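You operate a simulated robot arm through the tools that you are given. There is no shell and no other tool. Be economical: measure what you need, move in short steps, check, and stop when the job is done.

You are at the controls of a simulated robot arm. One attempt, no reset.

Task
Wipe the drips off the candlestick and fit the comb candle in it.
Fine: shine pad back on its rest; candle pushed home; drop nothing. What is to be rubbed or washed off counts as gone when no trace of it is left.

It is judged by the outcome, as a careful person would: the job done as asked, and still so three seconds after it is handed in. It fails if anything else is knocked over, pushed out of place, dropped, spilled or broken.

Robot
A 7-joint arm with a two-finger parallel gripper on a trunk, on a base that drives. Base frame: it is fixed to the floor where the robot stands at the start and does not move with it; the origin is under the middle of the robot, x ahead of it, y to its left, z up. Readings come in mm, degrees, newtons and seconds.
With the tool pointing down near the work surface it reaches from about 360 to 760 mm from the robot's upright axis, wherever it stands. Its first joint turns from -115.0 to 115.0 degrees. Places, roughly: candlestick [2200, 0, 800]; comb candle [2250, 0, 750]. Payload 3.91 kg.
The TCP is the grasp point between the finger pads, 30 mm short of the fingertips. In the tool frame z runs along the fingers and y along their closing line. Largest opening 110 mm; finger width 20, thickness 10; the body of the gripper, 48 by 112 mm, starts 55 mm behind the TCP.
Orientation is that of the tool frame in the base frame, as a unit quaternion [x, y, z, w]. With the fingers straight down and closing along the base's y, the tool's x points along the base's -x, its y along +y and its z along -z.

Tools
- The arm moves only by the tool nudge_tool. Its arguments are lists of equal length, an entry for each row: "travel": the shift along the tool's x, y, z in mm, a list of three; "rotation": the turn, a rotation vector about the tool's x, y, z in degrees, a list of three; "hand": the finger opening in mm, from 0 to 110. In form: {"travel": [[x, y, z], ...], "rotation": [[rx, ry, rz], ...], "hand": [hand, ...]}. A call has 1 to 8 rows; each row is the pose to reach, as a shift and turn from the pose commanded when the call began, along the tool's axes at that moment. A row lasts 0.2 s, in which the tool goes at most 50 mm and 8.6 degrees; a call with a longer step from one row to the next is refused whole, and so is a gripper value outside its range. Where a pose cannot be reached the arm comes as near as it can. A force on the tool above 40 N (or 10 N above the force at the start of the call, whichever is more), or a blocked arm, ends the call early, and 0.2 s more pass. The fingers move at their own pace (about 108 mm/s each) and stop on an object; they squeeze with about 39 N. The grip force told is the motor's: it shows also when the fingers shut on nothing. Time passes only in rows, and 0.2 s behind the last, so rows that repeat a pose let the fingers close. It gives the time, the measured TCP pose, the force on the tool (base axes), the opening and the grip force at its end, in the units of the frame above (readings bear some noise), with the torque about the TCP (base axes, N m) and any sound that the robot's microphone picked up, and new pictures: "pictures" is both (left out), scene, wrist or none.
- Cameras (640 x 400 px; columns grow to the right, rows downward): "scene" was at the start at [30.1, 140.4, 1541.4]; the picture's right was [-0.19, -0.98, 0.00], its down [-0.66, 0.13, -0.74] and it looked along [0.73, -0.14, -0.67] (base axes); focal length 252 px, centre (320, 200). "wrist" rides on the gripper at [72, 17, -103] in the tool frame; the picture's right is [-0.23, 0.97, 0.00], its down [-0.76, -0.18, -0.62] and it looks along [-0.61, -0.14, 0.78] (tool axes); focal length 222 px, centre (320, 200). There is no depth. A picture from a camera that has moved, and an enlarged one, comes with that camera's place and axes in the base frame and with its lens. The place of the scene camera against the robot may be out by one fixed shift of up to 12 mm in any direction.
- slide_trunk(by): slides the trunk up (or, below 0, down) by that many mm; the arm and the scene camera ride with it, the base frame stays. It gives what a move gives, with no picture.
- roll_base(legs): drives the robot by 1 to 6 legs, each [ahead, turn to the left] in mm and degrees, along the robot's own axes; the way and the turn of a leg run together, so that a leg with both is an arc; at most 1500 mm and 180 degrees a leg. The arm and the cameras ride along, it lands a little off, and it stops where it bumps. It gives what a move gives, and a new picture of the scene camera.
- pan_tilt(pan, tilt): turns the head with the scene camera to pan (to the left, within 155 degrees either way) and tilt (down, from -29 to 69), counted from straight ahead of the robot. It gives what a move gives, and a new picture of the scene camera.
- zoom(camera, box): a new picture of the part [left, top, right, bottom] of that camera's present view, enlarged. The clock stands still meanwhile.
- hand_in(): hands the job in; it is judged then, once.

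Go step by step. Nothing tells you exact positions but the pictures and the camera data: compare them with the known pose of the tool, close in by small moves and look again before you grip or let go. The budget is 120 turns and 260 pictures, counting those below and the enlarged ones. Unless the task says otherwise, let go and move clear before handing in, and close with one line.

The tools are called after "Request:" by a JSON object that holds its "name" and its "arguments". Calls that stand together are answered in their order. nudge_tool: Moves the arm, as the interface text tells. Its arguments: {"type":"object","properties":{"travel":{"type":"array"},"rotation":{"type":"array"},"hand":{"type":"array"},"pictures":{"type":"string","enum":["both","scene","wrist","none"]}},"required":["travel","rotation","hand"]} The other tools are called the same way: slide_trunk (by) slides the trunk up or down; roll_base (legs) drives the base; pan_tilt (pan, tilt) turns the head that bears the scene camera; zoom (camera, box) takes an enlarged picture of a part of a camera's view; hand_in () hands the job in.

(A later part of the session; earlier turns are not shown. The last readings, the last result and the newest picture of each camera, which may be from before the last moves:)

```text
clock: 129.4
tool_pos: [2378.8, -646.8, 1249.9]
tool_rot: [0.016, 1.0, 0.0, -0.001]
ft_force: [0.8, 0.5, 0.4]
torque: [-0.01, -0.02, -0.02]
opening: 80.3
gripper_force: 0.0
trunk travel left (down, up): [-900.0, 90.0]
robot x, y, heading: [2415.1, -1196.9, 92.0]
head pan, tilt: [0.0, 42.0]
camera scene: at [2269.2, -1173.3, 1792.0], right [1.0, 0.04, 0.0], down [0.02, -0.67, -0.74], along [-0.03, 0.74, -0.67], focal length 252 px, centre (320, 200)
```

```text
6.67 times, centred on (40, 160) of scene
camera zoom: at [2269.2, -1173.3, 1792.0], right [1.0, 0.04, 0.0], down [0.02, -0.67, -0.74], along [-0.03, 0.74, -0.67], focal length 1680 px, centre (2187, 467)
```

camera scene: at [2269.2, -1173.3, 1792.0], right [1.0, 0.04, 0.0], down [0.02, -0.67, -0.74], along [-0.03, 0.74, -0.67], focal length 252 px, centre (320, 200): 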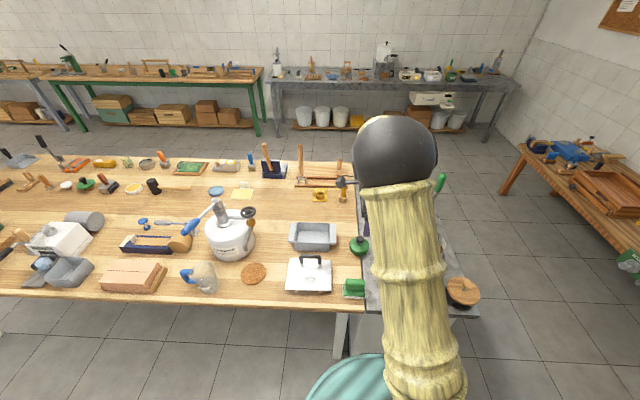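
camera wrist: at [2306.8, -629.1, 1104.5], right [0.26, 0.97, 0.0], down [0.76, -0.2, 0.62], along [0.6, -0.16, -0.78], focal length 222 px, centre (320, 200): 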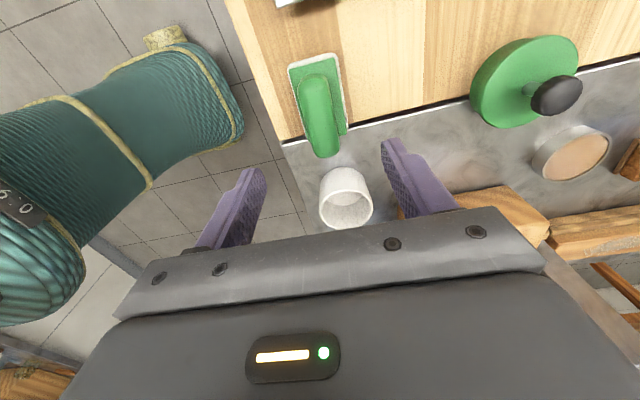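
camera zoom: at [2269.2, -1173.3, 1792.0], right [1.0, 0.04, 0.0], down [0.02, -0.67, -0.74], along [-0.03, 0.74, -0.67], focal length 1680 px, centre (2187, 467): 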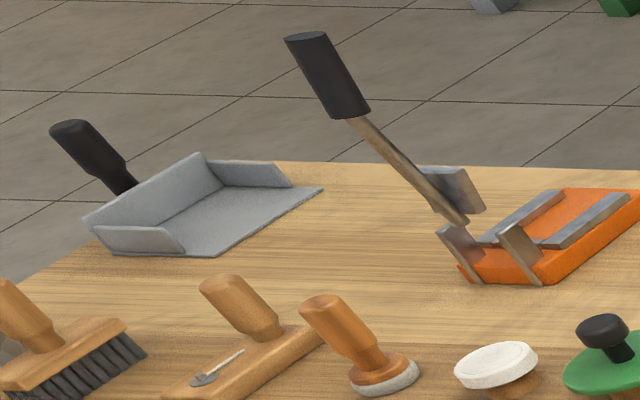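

I can't yet name the pad with certainty; the marble end beside the candle holds several pieces I've only seen from afar. I'll drive back to the left side and look at them closely.

Request:
{"name": "roll_base", "arguments": {"legs": [[-200, 0], [0, -92], [1130, 0], [0, 90], [1150, 0], [1150, 0]]}}

Request:
{"name": "pan_tilt", "arguments": {"pan": 110, "tilt": 40}}

```text
clock: 155.1
tool_pos: [3357.9, 1448.1, 1249.3]
tool_rot: [0.006, 1.0, 0.0, -0.001]
ft_force: [-1.1, -0.5, -0.7]
torque: [0.01, 0.01, -0.02]
opening: 79.8
gripper_force: 0.1
trunk travel left (down, up): [-900.0, 90.0]
robot x, y, heading: [3404.1, 897.7, 93.4]
head pan, tilt: [0.0, 42.0]
camera scene: at [3259.2, 919.8, 1792.0], right [1.0, 0.06, 0.0], down [0.04, -0.67, -0.74], along [-0.04, 0.74, -0.67], focal length 252 px, centre (320, 200)
```

scene: 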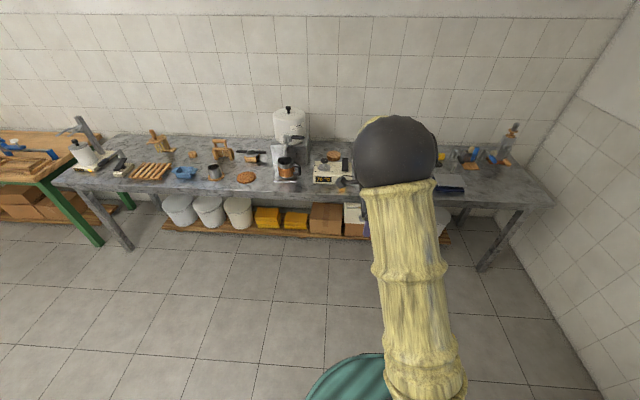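

```text
clock: 156.9
tool_pos: [3358.4, 1446.7, 1249.3]
tool_rot: [0.006, 1.0, -0.001, 0.0]
ft_force: [-0.1, 0.0, -0.4]
torque: [-0.05, -0.02, -0.02]
opening: 80.1
gripper_force: 0.1
trunk travel left (down, up): [-900.0, 90.0]
robot x, y, heading: [3404.3, 899.7, 93.3]
head pan, tilt: [110.0, 40.0]
camera scene: at [3185.7, 802.4, 1794.9], right [-0.39, 0.92, 0.0], down [0.59, 0.25, -0.77], along [-0.7, -0.3, -0.64], focal length 252 px, centre (320, 200)
```

scene: 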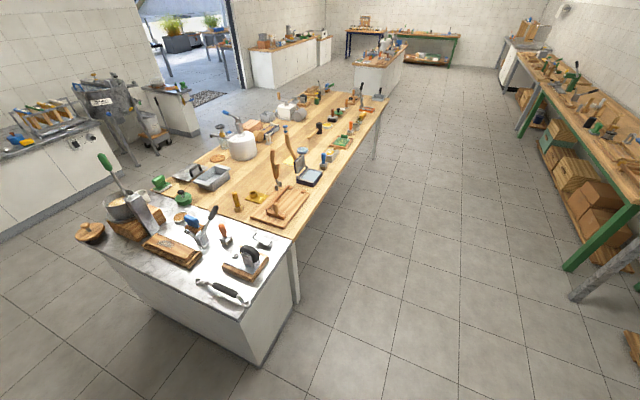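

Request:
{"name": "zoom", "arguments": {"camera": "scene", "box": [120, 190, 280, 290]}}

Request:
{"name": "zoom", "arguments": {"camera": "scene", "box": [225, 140, 335, 225]}}

Request:
{"name": "zoom", "arguments": {"camera": "scene", "box": [350, 30, 420, 80]}}

Request:
{"name": "zoom", "arguments": {"camera": "scene", "box": [510, 40, 640, 130]}}

```text
4.00 times, centred on (200, 240) of scene
camera zoom: at [3185.7, 802.4, 1794.9], right [-0.39, 0.92, 0.0], down [0.59, 0.25, -0.77], along [-0.7, -0.3, -0.64], focal length 1008 px, centre (800, 40)
```

zoom: 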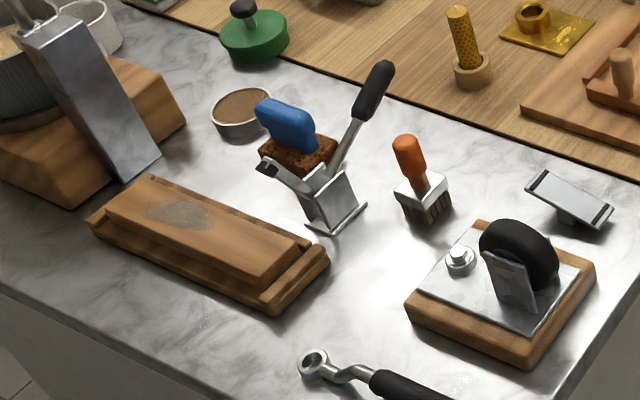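

```text
4.71 times, centred on (280, 182) of scene
camera zoom: at [3185.7, 802.4, 1794.9], right [-0.39, 0.92, 0.0], down [0.59, 0.25, -0.77], along [-0.7, -0.3, -0.64], focal length 1186 px, centre (508, 282)
```

zoom: 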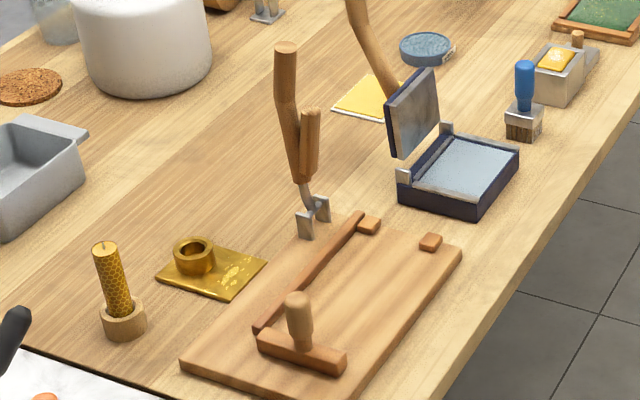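

```text
8.00 times, centred on (385, 55) of scene
camera zoom: at [3185.7, 802.4, 1794.9], right [-0.39, 0.92, 0.0], down [0.59, 0.25, -0.77], along [-0.7, -0.3, -0.64], focal length 2016 px, centre (-200, 1360)
```

zoom: 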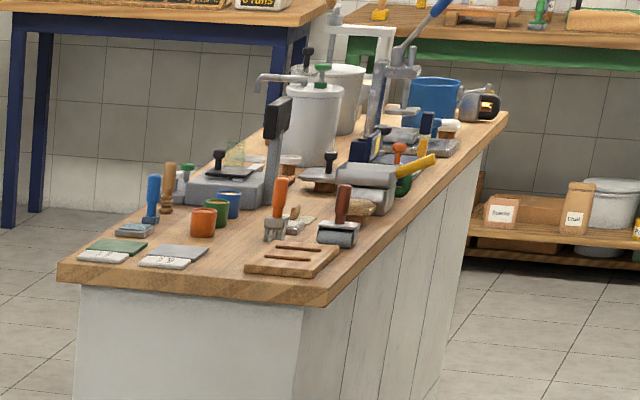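

```text
4.44 times, centred on (575, 85) of scene
camera zoom: at [3185.7, 802.4, 1794.9], right [-0.39, 0.92, 0.0], down [0.59, 0.25, -0.77], along [-0.7, -0.3, -0.64], focal length 1120 px, centre (-813, 711)
```

zoom: 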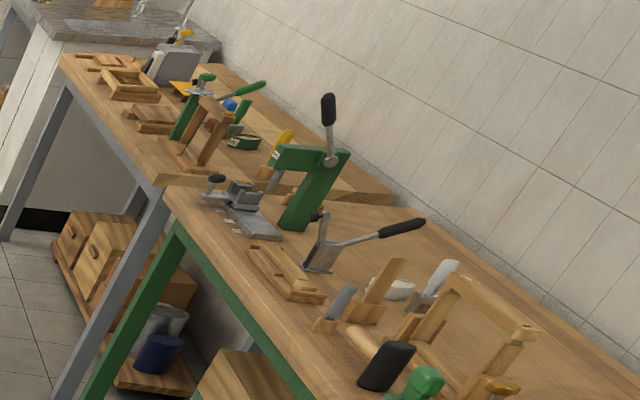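

From here I've seen the marble pieces: press, cutter, brush, wheel - no pad on a rest. I'll go to the left-side station and look at the green-bench pad and surroundings from nearer.

Request:
{"name": "roll_base", "arguments": {"legs": [[0, 86.6], [1150, 0]]}}

Request:
{"name": "pan_tilt", "arguments": {"pan": -50, "tilt": 35}}

```text
clock: 166.5
tool_pos: [1715.9, 875.8, 1248.7]
tool_rot: [-0.686, 0.728, 0.0, 0.0]
ft_force: [-1.0, -0.4, 0.6]
torque: [-0.02, -0.07, 0.01]
opening: 80.0
gripper_force: 0.0
trunk travel left (down, up): [-900.0, 90.0]
robot x, y, heading: [2263.5, 893.3, -179.7]
head pan, tilt: [110.0, 40.0]
camera scene: at [2363.8, 665.0, 1795.0], right [-0.94, -0.35, 0.0], down [-0.22, 0.6, -0.77], along [0.27, -0.72, -0.64], focal length 252 px, centre (320, 200)
```

scene: 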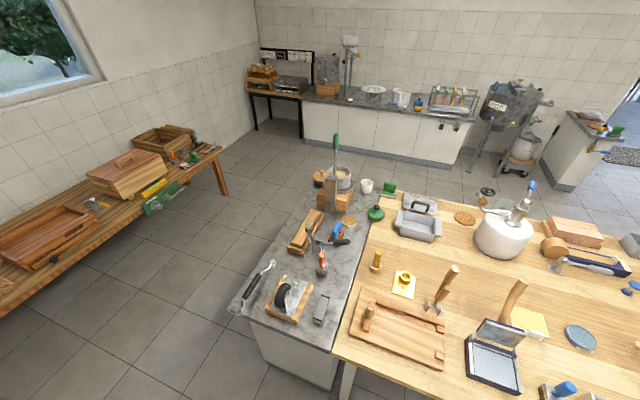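

```text
clock: 168.9
tool_pos: [1717.9, 875.8, 1249.9]
tool_rot: [-0.685, 0.728, -0.001, 0.0]
ft_force: [0.3, 0.0, 0.8]
torque: [0.0, -0.01, 0.04]
opening: 80.1
gripper_force: 0.1
trunk travel left (down, up): [-900.0, 90.0]
robot x, y, heading: [2265.7, 895.0, -179.6]
head pan, tilt: [-50.0, 35.0]
camera scene: at [2277.8, 811.8, 1802.5], right [0.76, 0.65, 0.0], down [0.37, -0.44, -0.82], along [-0.53, 0.62, -0.57], focal length 252 px, centre (320, 200)
```

scene: 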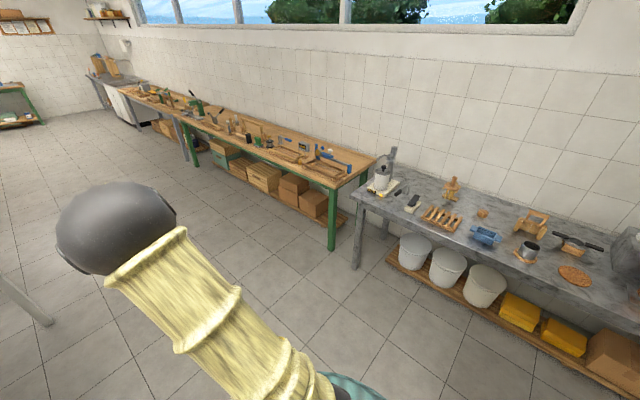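

Request:
{"name": "zoom", "arguments": {"camera": "scene", "box": [238, 125, 302, 165]}}

Request:
{"name": "zoom", "arguments": {"camera": "scene", "box": [290, 130, 390, 190]}}

Request:
{"name": "zoom", "arguments": {"camera": "scene", "box": [120, 80, 250, 150]}}

Request:
{"name": "zoom", "arguments": {"camera": "scene", "box": [440, 170, 640, 290]}}

```text
10.00 times, centred on (270, 145) of scene
camera zoom: at [2277.8, 811.8, 1802.5], right [0.76, 0.65, 0.0], down [0.37, -0.44, -0.82], along [-0.53, 0.62, -0.57], focal length 2519 px, centre (820, 750)
```

zoom: 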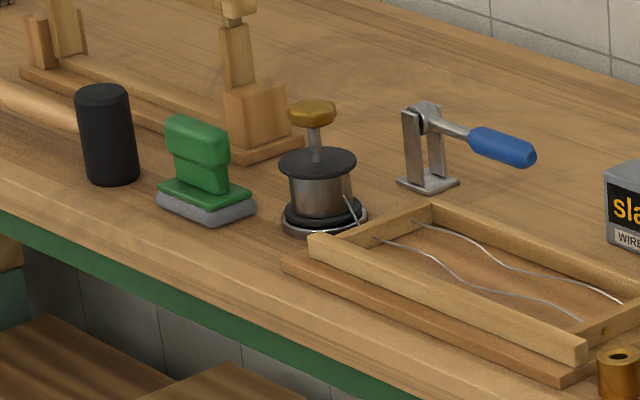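

```text
6.40 times, centred on (340, 160) of scene
camera zoom: at [2277.8, 811.8, 1802.5], right [0.76, 0.65, 0.0], down [0.37, -0.44, -0.82], along [-0.53, 0.62, -0.57], focal length 1612 px, centre (192, 456)
```

zoom: 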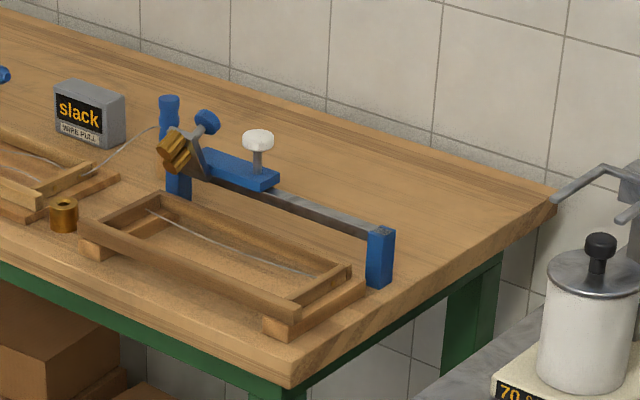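

```text
4.92 times, centred on (185, 115) of scene
camera zoom: at [2277.8, 811.8, 1802.5], right [0.76, 0.65, 0.0], down [0.37, -0.44, -0.82], along [-0.53, 0.62, -0.57], focal length 1240 px, centre (985, 618)
```

zoom: 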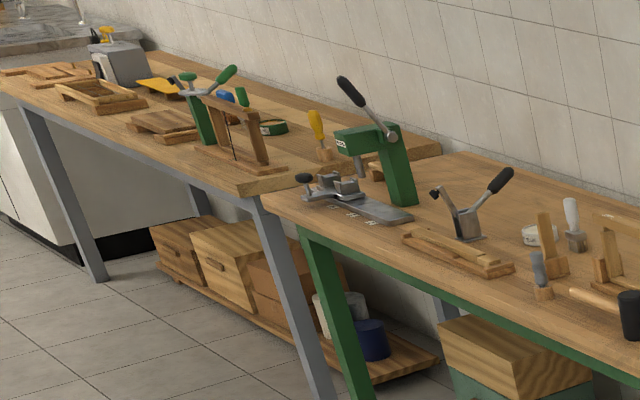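

```text
3.20 times, centred on (540, 230) of scene
camera zoom: at [2277.8, 811.8, 1802.5], right [0.76, 0.65, 0.0], down [0.37, -0.44, -0.82], along [-0.53, 0.62, -0.57], focal length 806 px, centre (-384, 104)
```

zoom: 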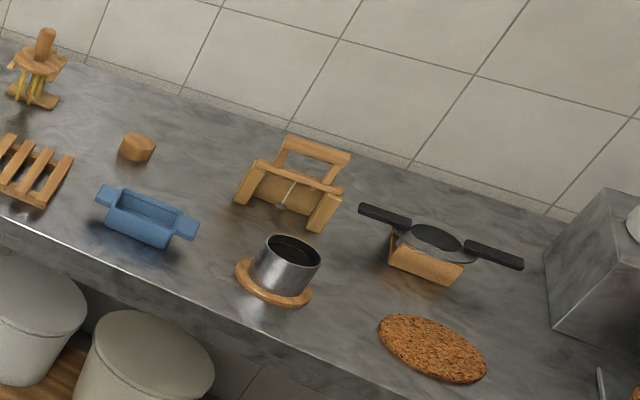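

Request:
{"name": "pan_tilt", "arguments": {"pan": -110, "tilt": 32}}

Request:
{"name": "zoom", "arguments": {"camera": "scene", "box": [180, 120, 340, 220]}}

Request:
{"name": "zoom", "arguments": {"camera": "scene", "box": [320, 120, 480, 220]}}

```text
clock: 170.2
tool_pos: [1716.7, 876.1, 1249.9]
tool_rot: [-0.685, 0.728, 0.0, 0.0]
ft_force: [-0.2, -0.7, -0.2]
torque: [-0.02, 0.01, 0.01]
opening: 80.0
gripper_force: 0.1
trunk travel left (down, up): [-900.0, 90.0]
robot x, y, heading: [2263.8, 894.1, -179.5]
head pan, tilt: [-110.0, 32.0]
camera scene: at [2364.9, 829.1, 1807.2], right [0.94, -0.34, 0.0], down [-0.18, -0.5, -0.85], along [0.29, 0.8, -0.53], focal length 252 px, centre (320, 200)
```

scene: 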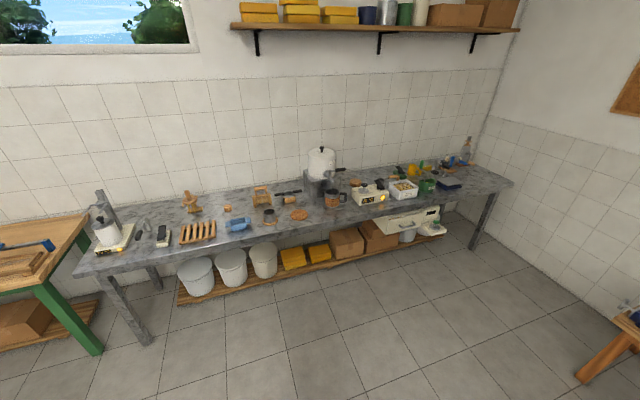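

```text
4.00 times, centred on (260, 170) of scene
camera zoom: at [2364.9, 829.1, 1807.2], right [0.94, -0.34, 0.0], down [-0.18, -0.5, -0.85], along [0.29, 0.8, -0.53], focal length 1008 px, centre (560, 320)
```

zoom: 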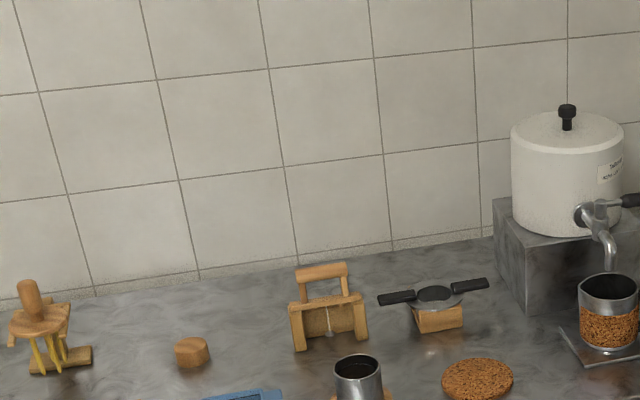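

```text
4.00 times, centred on (400, 170) of scene
camera zoom: at [2364.9, 829.1, 1807.2], right [0.94, -0.34, 0.0], down [-0.18, -0.5, -0.85], along [0.29, 0.8, -0.53], focal length 1008 px, centre (0, 320)
```

zoom: 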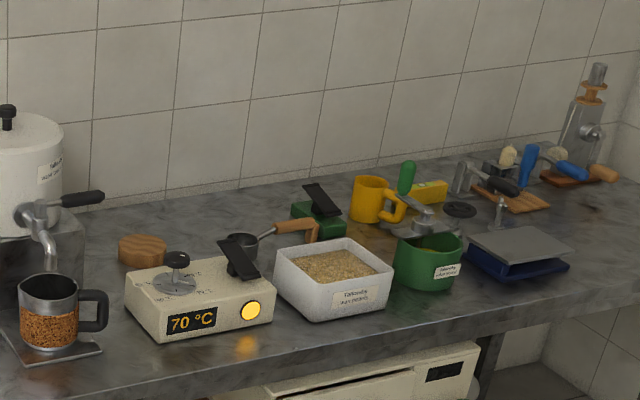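

Nothing on the steel bench fits. The start end of the long bench holds a brown-handled felt dabber at about (535, -14), reachable from this aisle; I'll drive there and inspect that group.

Request:
{"name": "roll_base", "arguments": {"legs": [[1450, 0], [200, 0], [0, 89.5]]}}

Request:
{"name": "pan_tilt", "arguments": {"pan": 20, "tilt": 48}}

Request:
{"name": "zoom", "arguments": {"camera": "scene", "box": [240, 100, 400, 200]}}

```text
clock: 182.4
tool_pos: [675.3, 320.3, 1249.5]
tool_rot: [1.0, -0.005, 0.0, -0.001]
ft_force: [0.3, -0.6, -0.1]
torque: [0.0, 0.01, -0.01]
opening: 79.9
gripper_force: 0.1
trunk travel left (down, up): [-900.0, 90.0]
robot x, y, heading: [629.8, 867.4, -86.9]
head pan, tilt: [-110.0, 32.0]
camera scene: at [703.8, 963.6, 1807.2], right [0.29, 0.96, 0.0], down [0.51, -0.15, -0.85], along [-0.81, 0.25, -0.53], focal length 252 px, centre (320, 200)
```

scene: 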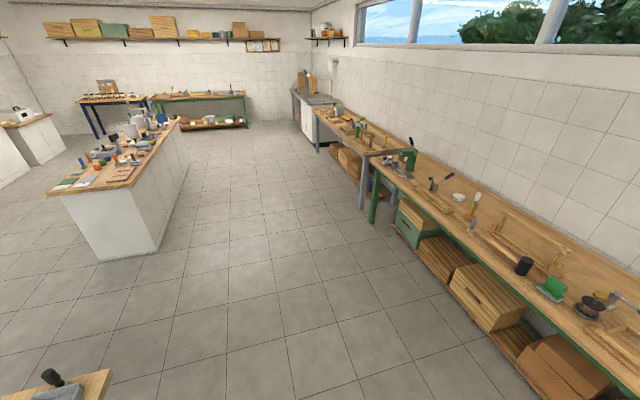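

```text
clock: 184.6
tool_pos: [675.5, 319.3, 1248.5]
tool_rot: [1.0, -0.006, 0.001, 0.0]
ft_force: [0.3, 1.2, 0.0]
torque: [0.04, 0.02, 0.0]
opening: 79.9
gripper_force: 0.0
trunk travel left (down, up): [-900.0, 90.0]
robot x, y, heading: [631.2, 870.7, -87.0]
head pan, tilt: [20.0, 48.0]
camera scene: at [820.4, 865.1, 1783.5], right [-0.92, -0.39, 0.0], down [-0.29, 0.68, -0.67], along [0.26, -0.62, -0.74], focal length 252 px, centre (320, 200)
```

scene: 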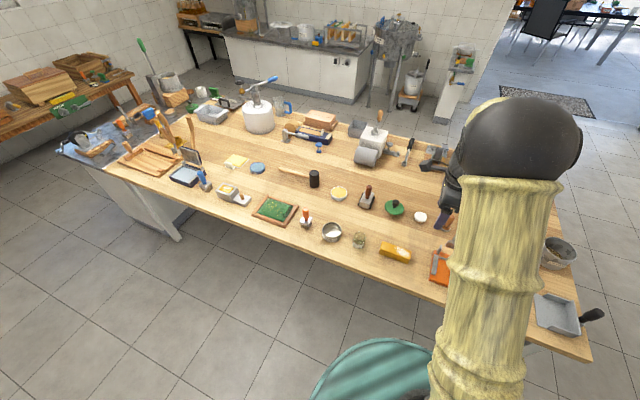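

```text
4.00 times, centred on (320, 150) of scene
camera zoom: at [820.4, 865.1, 1783.5], right [-0.92, -0.39, 0.0], down [-0.29, 0.68, -0.67], along [0.26, -0.62, -0.74], focal length 1008 px, centre (320, 400)
```

zoom: 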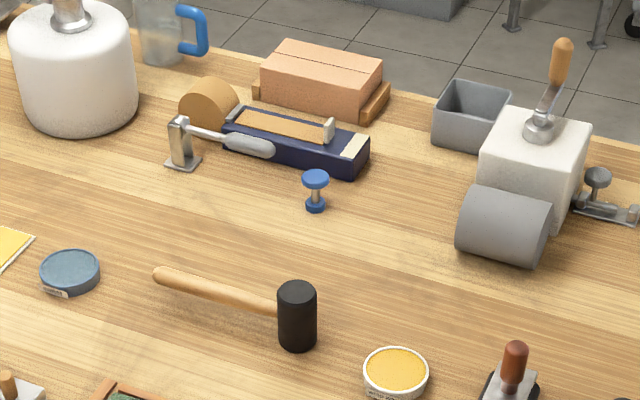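

Request:
{"name": "pan_tilt", "arguments": {"pan": -60, "tilt": 50}}

Request:
{"name": "zoom", "arguments": {"camera": "scene", "box": [100, 150, 300, 275]}}

Request:
{"name": "nudge_tool", "arguments": {"travel": [[0, 0, 0]], "rotation": [[0, 0, 0]], "hand": [80], "pictures": "wrist"}}

```text
clock: 186.1
tool_pos: [676.2, 320.3, 1250.3]
tool_rot: [1.0, -0.006, 0.0, 0.0]
ft_force: [0.0, 0.2, -0.5]
torque: [0.0, 0.03, 0.02]
opening: 80.1
gripper_force: 0.0
trunk travel left (down, up): [-900.0, 90.0]
robot x, y, heading: [631.1, 865.9, -87.0]
head pan, tilt: [-60.0, 50.0]
camera scene: at [725.0, 895.4, 1780.8], right [-0.55, 0.84, 0.0], down [0.64, 0.42, -0.64], along [-0.54, -0.35, -0.77], focal length 252 px, centre (320, 200)
```

scene: 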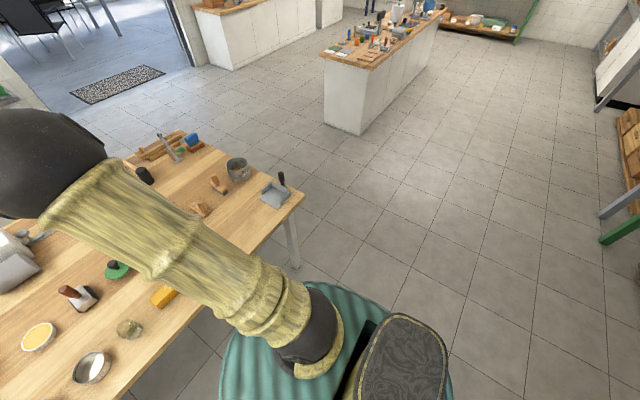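

```text
3.20 times, centred on (200, 212) of scene
camera zoom: at [725.0, 895.4, 1780.8], right [-0.55, 0.84, 0.0], down [0.64, 0.42, -0.64], along [-0.54, -0.35, -0.77], focal length 806 px, centre (704, 160)
```

zoom: 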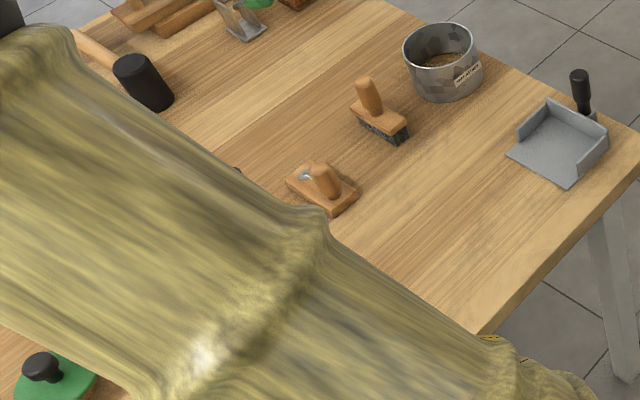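

```text
clock: 186.5
tool_pos: [675.0, 320.5, 1250.2]
tool_rot: [1.0, -0.007, 0.0, 0.0]
ft_force: [0.2, -0.2, 0.9]
torque: [-0.03, -0.05, -0.03]
opening: 79.9
gripper_force: 0.0
trunk travel left (down, up): [-900.0, 90.0]
robot x, y, heading: [630.5, 867.5, -87.2]
head pan, tilt: [-60.0, 50.0]
camera wrist: at [747.5, 301.7, 1354.3], right [-0.24, -0.97, 0.0], down [-0.76, 0.19, 0.62], along [-0.61, 0.15, -0.78], focal length 222 px, centre (320, 200)
```

wrist: 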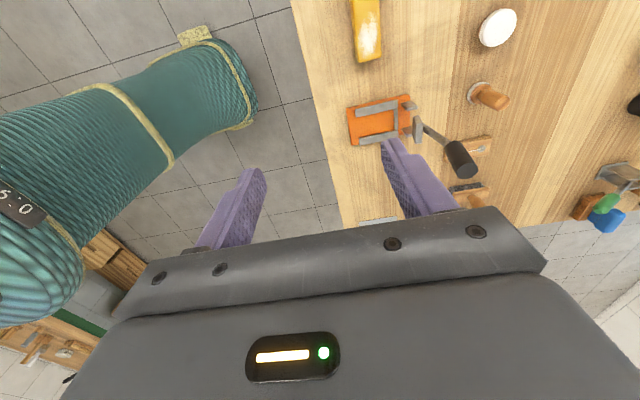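

Request:
{"name": "zoom", "arguments": {"camera": "wrist", "box": [440, 0, 560, 120]}}

Request:
{"name": "zoom", "arguments": {"camera": "wrist", "box": [560, 170, 640, 240]}}

Request:
{"name": "zoom", "arguments": {"camera": "scene", "box": [150, 125, 250, 188]}}

```text
3.33 times, centred on (500, 60) of wrist
camera zoom: at [747.5, 301.7, 1354.3], right [-0.24, -0.97, 0.0], down [-0.76, 0.19, 0.62], along [-0.61, 0.15, -0.78], focal length 740 px, centre (-280, 667)
```

zoom: 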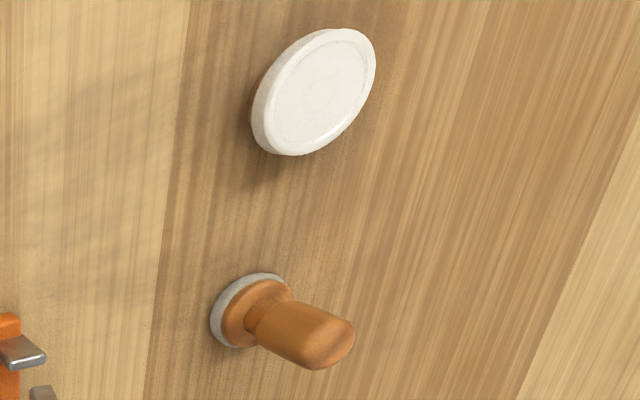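

```text
5.71 times, centred on (600, 205) of wrist
camera zoom: at [747.5, 301.7, 1354.3], right [-0.24, -0.97, 0.0], down [-0.76, 0.19, 0.62], along [-0.61, 0.15, -0.78], focal length 1269 px, centre (-1280, 171)
```

zoom: 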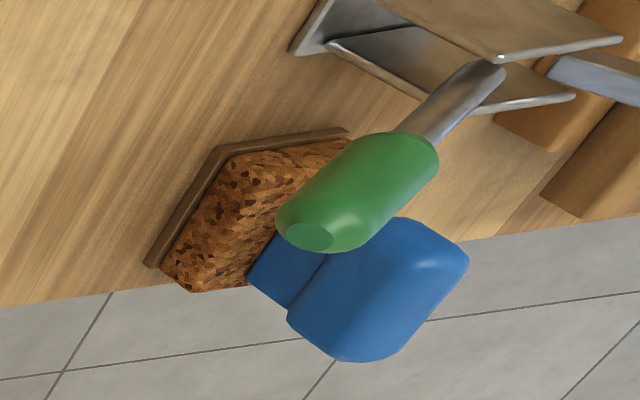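

```text
6.35 times, centred on (200, 156) of scene
camera zoom: at [725.0, 895.4, 1780.8], right [-0.55, 0.84, 0.0], down [0.64, 0.42, -0.64], along [-0.54, -0.35, -0.77], focal length 1600 px, centre (1082, 476)
```

zoom: 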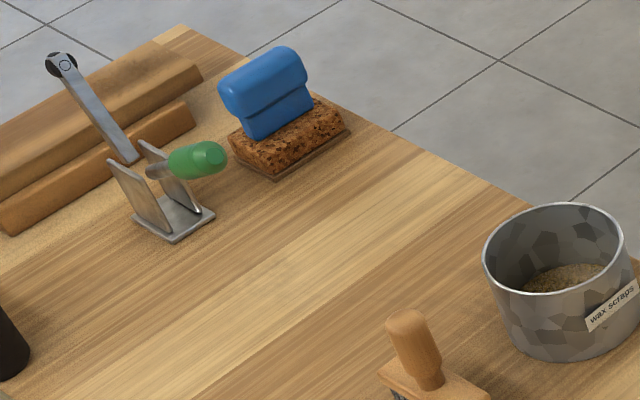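

Neither shows a rest. One item I haven't studied is the wood-framed green tray with a dark green grip, around (1000-1400, 200); let me zoom on that and other front-row items.

Request:
{"name": "pan_tilt", "arguments": {"pan": 35, "tilt": 48}}

Request:
{"name": "zoom", "arguments": {"camera": "scene", "box": [290, 150, 410, 225]}}

Request:
{"name": "zoom", "arguments": {"camera": "scene", "box": [180, 130, 300, 205]}}

```text
clock: 188.2
tool_pos: [675.1, 320.5, 1250.4]
tool_rot: [1.0, -0.006, 0.0, 0.001]
ft_force: [0.2, -0.2, -1.0]
torque: [0.05, -0.03, 0.0]
opening: 80.1
gripper_force: 0.1
trunk travel left (down, up): [-900.0, 90.0]
robot x, y, heading: [630.2, 863.8, -86.9]
head pan, tilt: [35.0, 48.0]
camera scene: at [838.1, 875.5, 1783.5], right [-0.79, -0.62, 0.0], down [-0.46, 0.58, -0.67], along [0.41, -0.53, -0.74], focal length 252 px, centre (320, 200)
```

scene: 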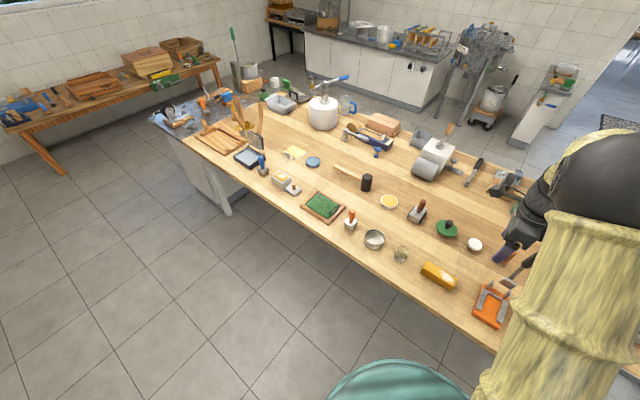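

```text
5.33 times, centred on (350, 188) of scene
camera zoom: at [838.1, 875.5, 1783.5], right [-0.79, -0.62, 0.0], down [-0.46, 0.58, -0.67], along [0.41, -0.53, -0.74], focal length 1344 px, centre (160, 267)
```

zoom: 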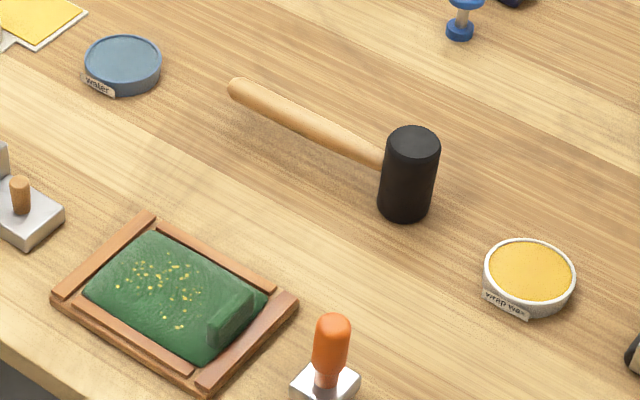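

```text
5.33 times, centred on (240, 168) of scene
camera zoom: at [838.1, 875.5, 1783.5], right [-0.79, -0.62, 0.0], down [-0.46, 0.58, -0.67], along [0.41, -0.53, -0.74], focal length 1344 px, centre (747, 373)
```

zoom: 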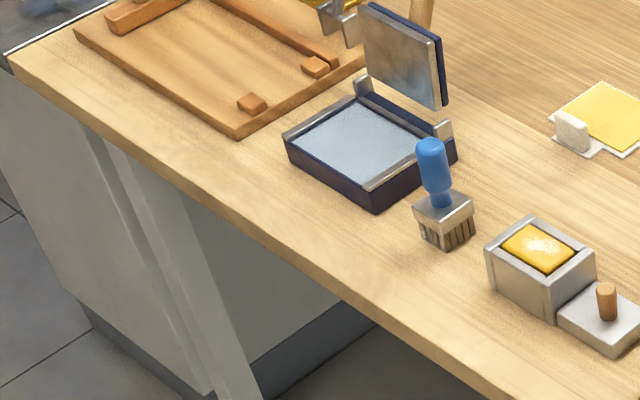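

The framed tray is just a wax wrap. The unique felt-soled dabber is the most pad-like polishing tool reachable from this aisle; I'll test it first and put it back exactly if it isn't right. Driving in.

Request:
{"name": "roll_base", "arguments": {"legs": [[250, 0]]}}

Request:
{"name": "nudge_tool", "arguments": {"travel": [[-50, 0, 0], [-100, 0, 0], [-145, 0, 0], [-145, 40, 0], [-145, 70, 0]], "rotation": [[0, 0, 0], [0, 0, 0], [0, 0, 0], [0, 0, 0], [0, 0, 0]], "hand": [80, 80, 80, 80, 80]}}

```text
clock: 190.0
tool_pos: [686.9, 63.7, 1248.8]
tool_rot: [1.0, -0.008, 0.0, 0.001]
ft_force: [0.8, 0.3, -1.2]
torque: [0.01, -0.01, -0.02]
opening: 80.1
gripper_force: 0.1
trunk travel left (down, up): [-900.0, 90.0]
robot x, y, heading: [639.9, 605.9, -86.9]
head pan, tilt: [35.0, 48.0]
camera scene: at [851.8, 618.3, 1783.5], right [-0.79, -0.61, 0.0], down [-0.46, 0.59, -0.67], along [0.41, -0.53, -0.74], focal length 252 px, centre (320, 200)
```

scene: 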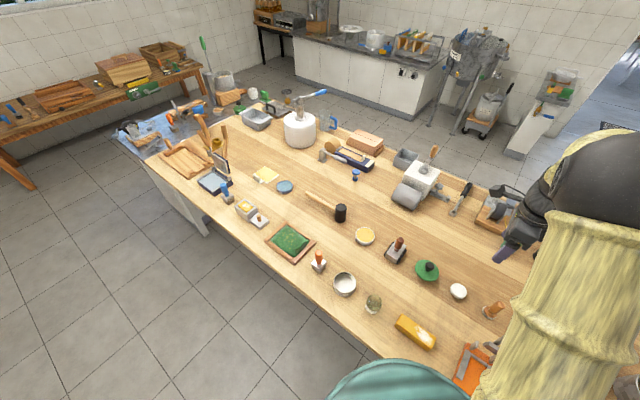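

```text
clock: 191.2
tool_pos: [542.5, -5.2, 1249.2]
tool_rot: [1.0, -0.007, 0.0, 0.0]
ft_force: [-0.1, 0.1, -0.9]
torque: [-0.01, 0.01, 0.02]
opening: 80.1
gripper_force: 0.0
trunk travel left (down, up): [-900.0, 90.0]
robot x, y, heading: [644.1, 611.4, -86.8]
head pan, tilt: [35.0, 48.0]
camera scene: at [850.5, 619.6, 1783.7], right [-0.79, -0.61, 0.0], down [-0.46, 0.59, -0.67], along [0.41, -0.53, -0.74], focal length 252 px, centre (320, 200)
camera wrist: at [614.2, -23.6, 1354.8], right [-0.24, -0.97, 0.0], down [-0.76, 0.19, 0.62], along [-0.6, 0.15, -0.78], focal length 222 px, centre (320, 200)
```

scene: 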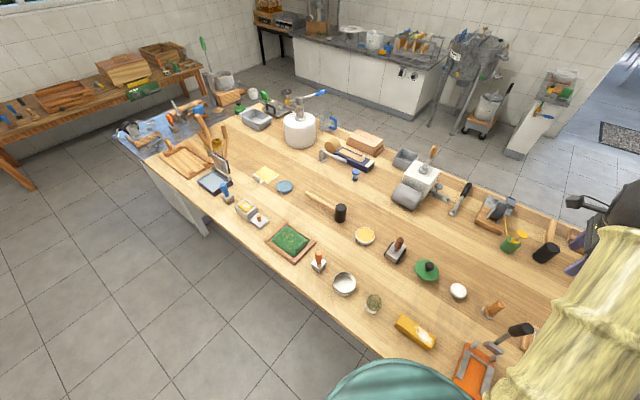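
wrist: 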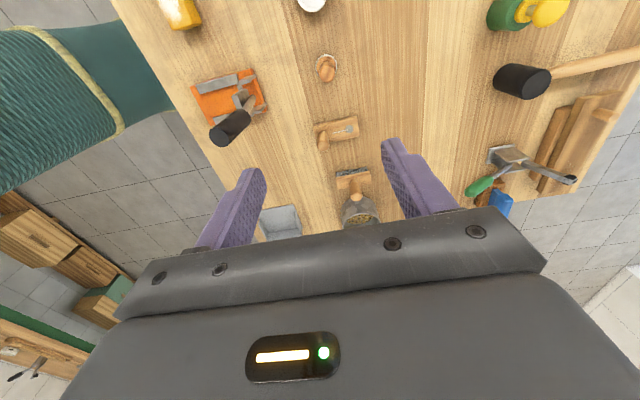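

Request:
{"name": "zoom", "arguments": {"camera": "scene", "box": [440, 270, 540, 332]}}

Request:
{"name": "zoom", "arguments": {"camera": "wrist", "box": [296, 40, 360, 100]}}

Request:
{"name": "zoom", "arguments": {"camera": "wrist", "box": [300, 100, 400, 230]}}

```text
6.40 times, centred on (490, 301) of scene
camera zoom: at [850.5, 619.6, 1783.7], right [-0.79, -0.61, 0.0], down [-0.46, 0.59, -0.67], along [0.41, -0.53, -0.74], focal length 1612 px, centre (-768, -446)
```

zoom: 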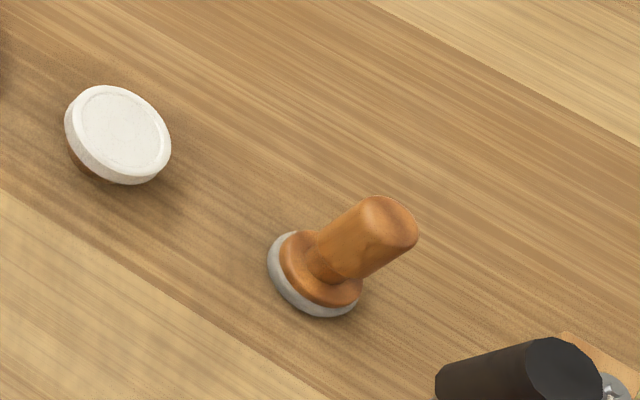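

```text
6.67 times, centred on (328, 70) of wrist
camera zoom: at [614.2, -23.6, 1354.8], right [-0.24, -0.97, 0.0], down [-0.76, 0.19, 0.62], along [-0.6, 0.15, -0.78], focal length 1481 px, centre (267, 1067)
```

zoom: 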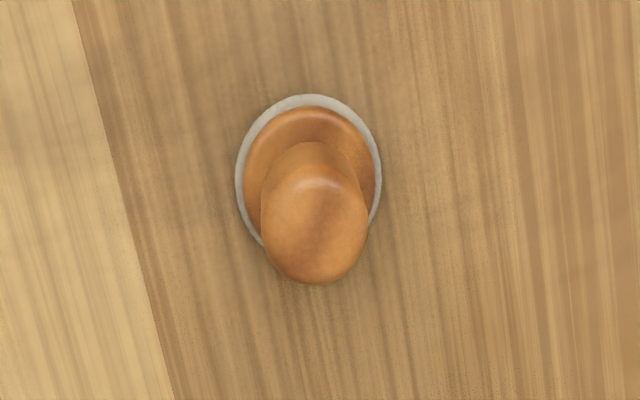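

```text
3.08 times, centred on (350, 165) of wrist
camera zoom: at [614.2, -23.6, 1354.8], right [-0.24, -0.97, 0.0], down [-0.76, 0.19, 0.62], along [-0.6, 0.15, -0.78], focal length 684 px, centre (228, 308)
```

zoom: 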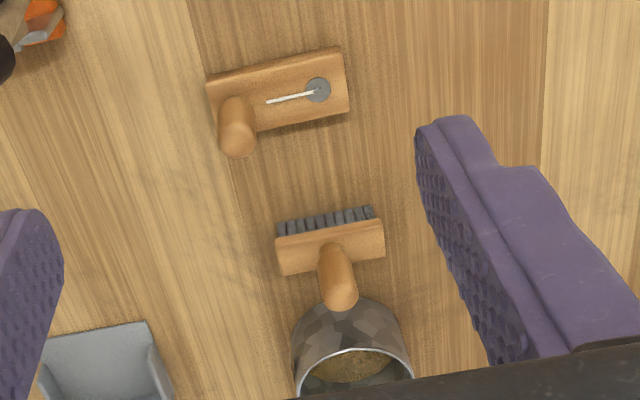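

The dabber centre is at (542, -19), handle top ≈ 888. The cutter's handle tip at about (535, 127, 1035) is the nearest hazard, so I'll come down stepwise and check.

Request:
{"name": "nudge_tool", "arguments": {"travel": [[0, 14, 0]], "rotation": [[0, 0, 0]], "hand": [60], "pictures": "none"}}

Request:
{"name": "slide_trunk", "arguments": {"by": -230}}

Request:
{"name": "pan_tilt", "arguments": {"pan": -20, "tilt": 50}}

Request:
{"name": "nudge_tool", "arguments": {"travel": [[0, 0, 0]], "rotation": [[0, 0, 0]], "hand": [60], "pictures": "wrist"}}

```text
clock: 191.6
tool_pos: [541.7, -19.1, 1248.8]
tool_rot: [1.0, -0.008, 0.0, -0.001]
ft_force: [0.1, -0.3, -0.8]
torque: [0.0, -0.03, -0.01]
opening: 60.0
gripper_force: 0.1
trunk travel left (down, up): [-900.0, 90.0]
robot x, y, heading: [642.4, 611.9, -87.1]
head pan, tilt: [35.0, 48.0]
```

```text
clock: 194.1
tool_pos: [542.1, -18.4, 1019.9]
tool_rot: [1.0, -0.008, 0.0, 0.0]
ft_force: [-0.7, 1.4, 0.5]
torque: [0.01, 0.03, 0.01]
opening: 59.9
gripper_force: 0.0
trunk travel left (down, up): [-670.0, 320.0]
robot x, y, heading: [643.4, 614.2, -87.1]
head pan, tilt: [35.0, 48.0]
```

```text
clock: 195.3
tool_pos: [541.7, -17.4, 1020.2]
tool_rot: [1.0, -0.008, 0.001, 0.0]
ft_force: [-0.1, 0.8, 0.7]
torque: [-0.01, -0.03, -0.03]
opening: 59.7
gripper_force: 0.0
trunk travel left (down, up): [-670.0, 320.0]
robot x, y, heading: [642.5, 611.2, -87.2]
head pan, tilt: [-20.0, 50.0]
camera scene: at [780.7, 608.4, 1550.8], right [-0.96, 0.29, 0.0], down [0.22, 0.73, -0.64], along [-0.19, -0.61, -0.77], focal length 252 px, centre (320, 200)
```

scene: 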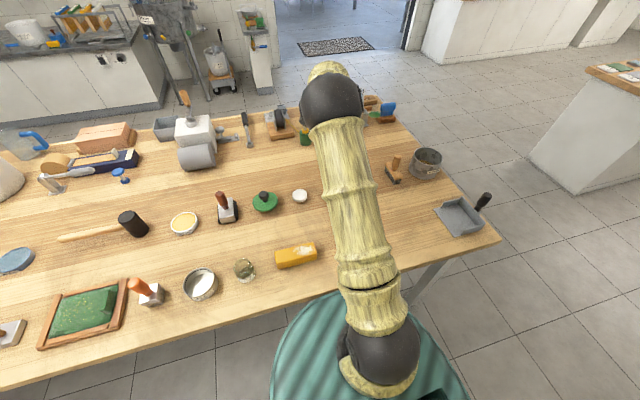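

```text
clock: 195.7
tool_pos: [541.6, -18.1, 1019.7]
tool_rot: [1.0, -0.008, 0.0, -0.001]
ft_force: [0.0, 0.2, -1.0]
torque: [-0.02, 0.01, -0.01]
opening: 60.0
gripper_force: 0.1
trunk travel left (down, up): [-670.0, 320.0]
robot x, y, heading: [641.3, 612.2, -87.0]
head pan, tilt: [-20.0, 50.0]
camera wrist: at [614.0, -36.6, 1124.1], right [-0.24, -0.97, 0.0], down [-0.76, 0.19, 0.62], along [-0.6, 0.15, -0.78], focal length 222 px, centre (320, 200)
```

wrist: 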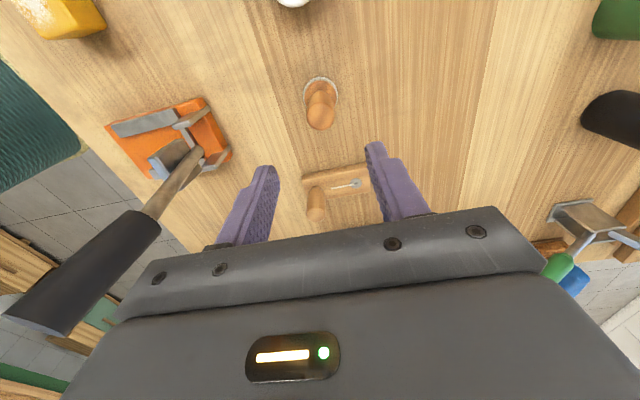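

Request:
{"name": "zoom", "arguments": {"camera": "wrist", "box": [290, 65, 354, 135]}}

```text
5.71 times, centred on (322, 100) of wrist
camera zoom: at [614.0, -36.6, 1124.1], right [-0.24, -0.97, 0.0], down [-0.76, 0.19, 0.62], along [-0.6, 0.15, -0.78], focal length 1269 px, centre (309, 771)
```

zoom: 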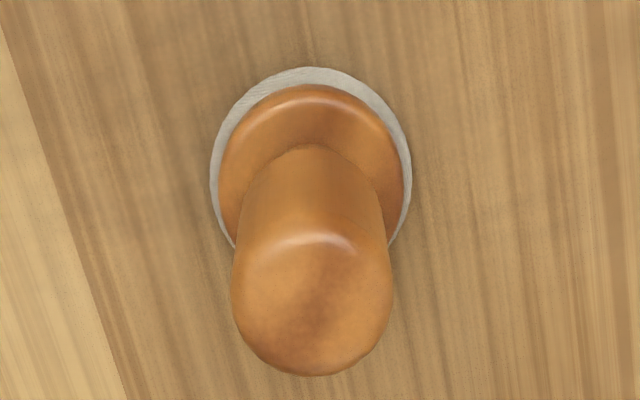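

Aligned. Descending to z ≈ 868 and closing on the handle.

Request:
{"name": "nudge_tool", "arguments": {"travel": [[0, 0, 40], [0, 0, 80], [0, 0, 120], [0, 0, 150], [0, 0, 150], [0, 0, 150], [0, 0, 150]], "rotation": [[0, 0, 0], [0, 0, 0], [0, 0, 0], [0, 0, 0], [0, 0, 0], [0, 0, 0], [0, 0, 0]], "hand": [60, 60, 60, 60, 10, 10, 10], "pictures": "wrist"}}

Request:
{"name": "nudge_tool", "arguments": {"travel": [[0, 0, -20], [0, 0, -50], [0, 0, -80]], "rotation": [[0, 0, 0], [0, 0, 0], [0, 0, 0]], "hand": [10, 10, 10], "pictures": "wrist"}}

```text
clock: 197.3
tool_pos: [542.8, -18.0, 869.0]
tool_rot: [1.0, -0.007, 0.0, 0.0]
ft_force: [0.1, 0.1, 0.0]
torque: [-0.02, -0.03, 0.02]
opening: 28.9
gripper_force: 38.6
trunk travel left (down, up): [-670.0, 320.0]
robot x, y, heading: [642.5, 610.7, -87.0]
head pan, tilt: [-20.0, 50.0]
camera wrist: at [614.2, -36.8, 973.8], right [-0.24, -0.97, 0.0], down [-0.76, 0.19, 0.62], along [-0.6, 0.15, -0.78], focal length 222 px, centre (320, 200)
```

wrist: 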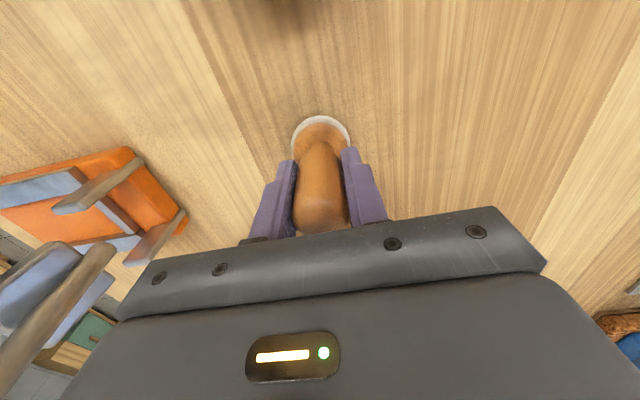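

```text
clock: 198.1
tool_pos: [542.0, -17.8, 951.0]
tool_rot: [1.0, -0.008, 0.0, 0.0]
ft_force: [0.0, 1.3, -0.8]
torque: [-0.03, -0.02, -0.01]
opening: 28.9
gripper_force: 39.8
trunk travel left (down, up): [-670.0, 320.0]
robot x, y, heading: [644.6, 611.7, -86.8]
head pan, tilt: [-20.0, 50.0]
camera wrist: at [614.6, -36.8, 1055.1], right [-0.24, -0.97, 0.0], down [-0.76, 0.19, 0.62], along [-0.6, 0.15, -0.78], focal length 222 px, centre (320, 200)
```

wrist: 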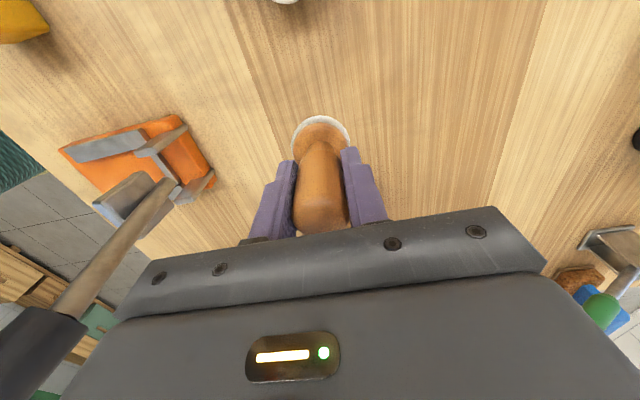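

No rest under the dabber either, so "rest" likely means its own standing place. I'll test this felt dabber on the drips: raise high, back out and drive along the aisle to the candlestick.

Request:
{"name": "slide_trunk", "arguments": {"by": 320}}

Request:
{"name": "roll_base", "arguments": {"legs": [[-250, 0], [0, 87], [1450, 0], [150, 0], [0, -90], [245, 0]]}}

Request:
{"name": "pan_tilt", "arguments": {"pan": 20, "tilt": 50}}

```text
clock: 201.3
tool_pos: [541.2, -18.8, 1270.0]
tool_rot: [1.0, -0.008, 0.0, 0.0]
ft_force: [-0.2, -0.1, -1.0]
torque: [0.0, -0.01, 0.0]
opening: 28.9
gripper_force: 39.0
trunk travel left (down, up): [-990.0, 0.0]
robot x, y, heading: [646.3, 611.5, -87.0]
head pan, tilt: [-20.0, 50.0]
```

```text
clock: 220.0
tool_pos: [2092.7, 37.2, 1270.8]
tool_rot: [0.999, -0.042, 0.0, 0.001]
ft_force: [-0.5, 1.0, -0.9]
torque: [0.02, -0.04, -0.02]
opening: 29.0
gripper_force: 39.0
trunk travel left (down, up): [-990.0, 0.0]
robot x, y, heading: [2239.4, 659.9, -90.5]
head pan, tilt: [-20.0, 50.0]
camera scene: at [2372.5, 649.1, 1870.8], right [-0.94, 0.35, 0.0], down [0.27, 0.72, -0.64], along [-0.23, -0.6, -0.77], focal length 252 px, centre (320, 200)
```

scene: 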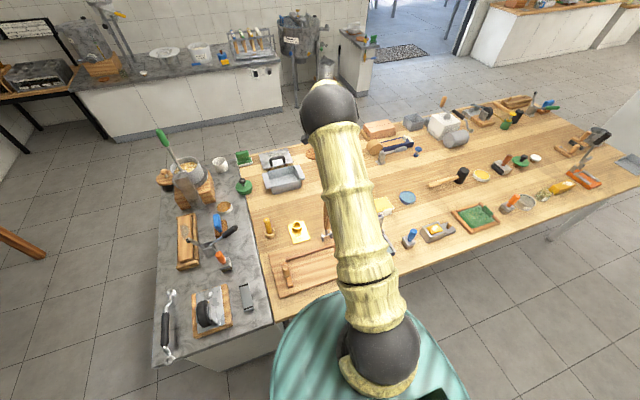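

```text
clock: 221.1
tool_pos: [2093.1, 37.0, 1270.7]
tool_rot: [0.999, -0.041, 0.0, -0.001]
ft_force: [0.0, -0.1, -0.5]
torque: [-0.02, -0.01, 0.02]
opening: 29.1
gripper_force: 38.8
trunk travel left (down, up): [-990.0, 0.0]
robot x, y, heading: [2234.6, 656.3, -90.7]
head pan, tilt: [20.0, 50.0]
camera scene: at [2425.4, 646.6, 1870.8], right [-0.94, -0.33, 0.0], down [-0.25, 0.72, -0.64], along [0.21, -0.61, -0.77], focal length 252 px, centre (320, 200)
```

scene: 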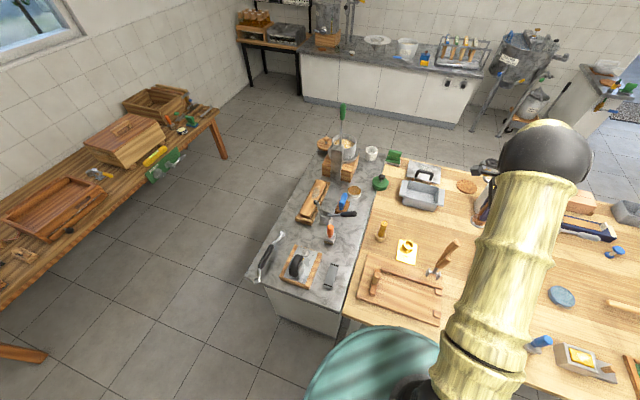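

Request:
{"name": "roll_base", "arguments": {"legs": [[70, 0]]}}

Request:
{"name": "zoom", "arguments": {"camera": "scene", "box": [360, 230, 480, 320]}}

```text
clock: 222.1
tool_pos: [2093.9, -36.7, 1270.1]
tool_rot: [0.999, -0.041, 0.0, -0.001]
ft_force: [0.4, -0.8, -0.5]
torque: [-0.01, -0.03, 0.0]
opening: 29.0
gripper_force: 39.4
trunk travel left (down, up): [-990.0, 0.0]
robot x, y, heading: [2239.2, 588.5, -90.4]
head pan, tilt: [20.0, 50.0]
camera scene: at [2424.6, 573.0, 1870.7], right [-0.94, -0.33, 0.0], down [-0.25, 0.72, -0.64], along [0.21, -0.6, -0.77], focal length 252 px, centre (320, 200)
```

scene: 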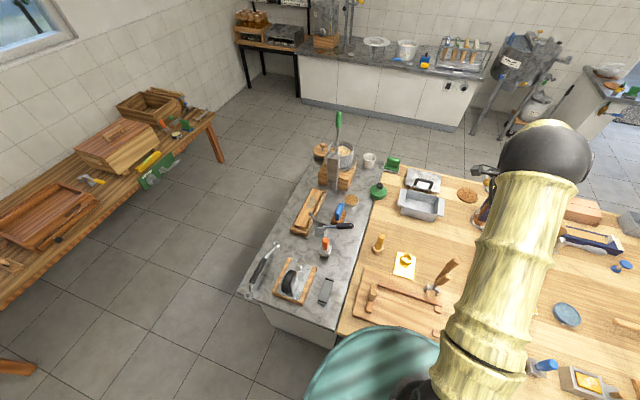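

```text
4.44 times, centred on (420, 275) of scene
camera zoom: at [2424.6, 573.0, 1870.7], right [-0.94, -0.33, 0.0], down [-0.25, 0.72, -0.64], along [0.21, -0.6, -0.77], focal length 1120 px, centre (-124, -133)
```

zoom: 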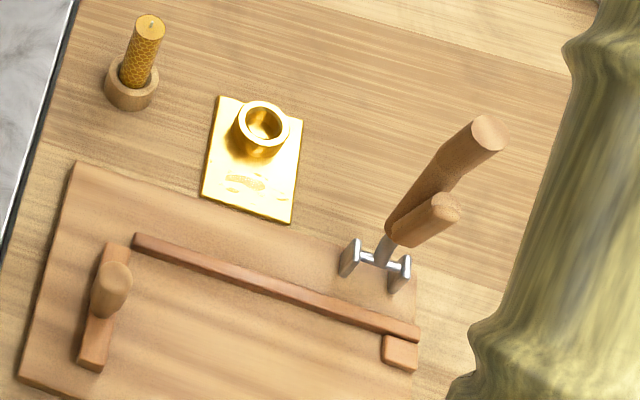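

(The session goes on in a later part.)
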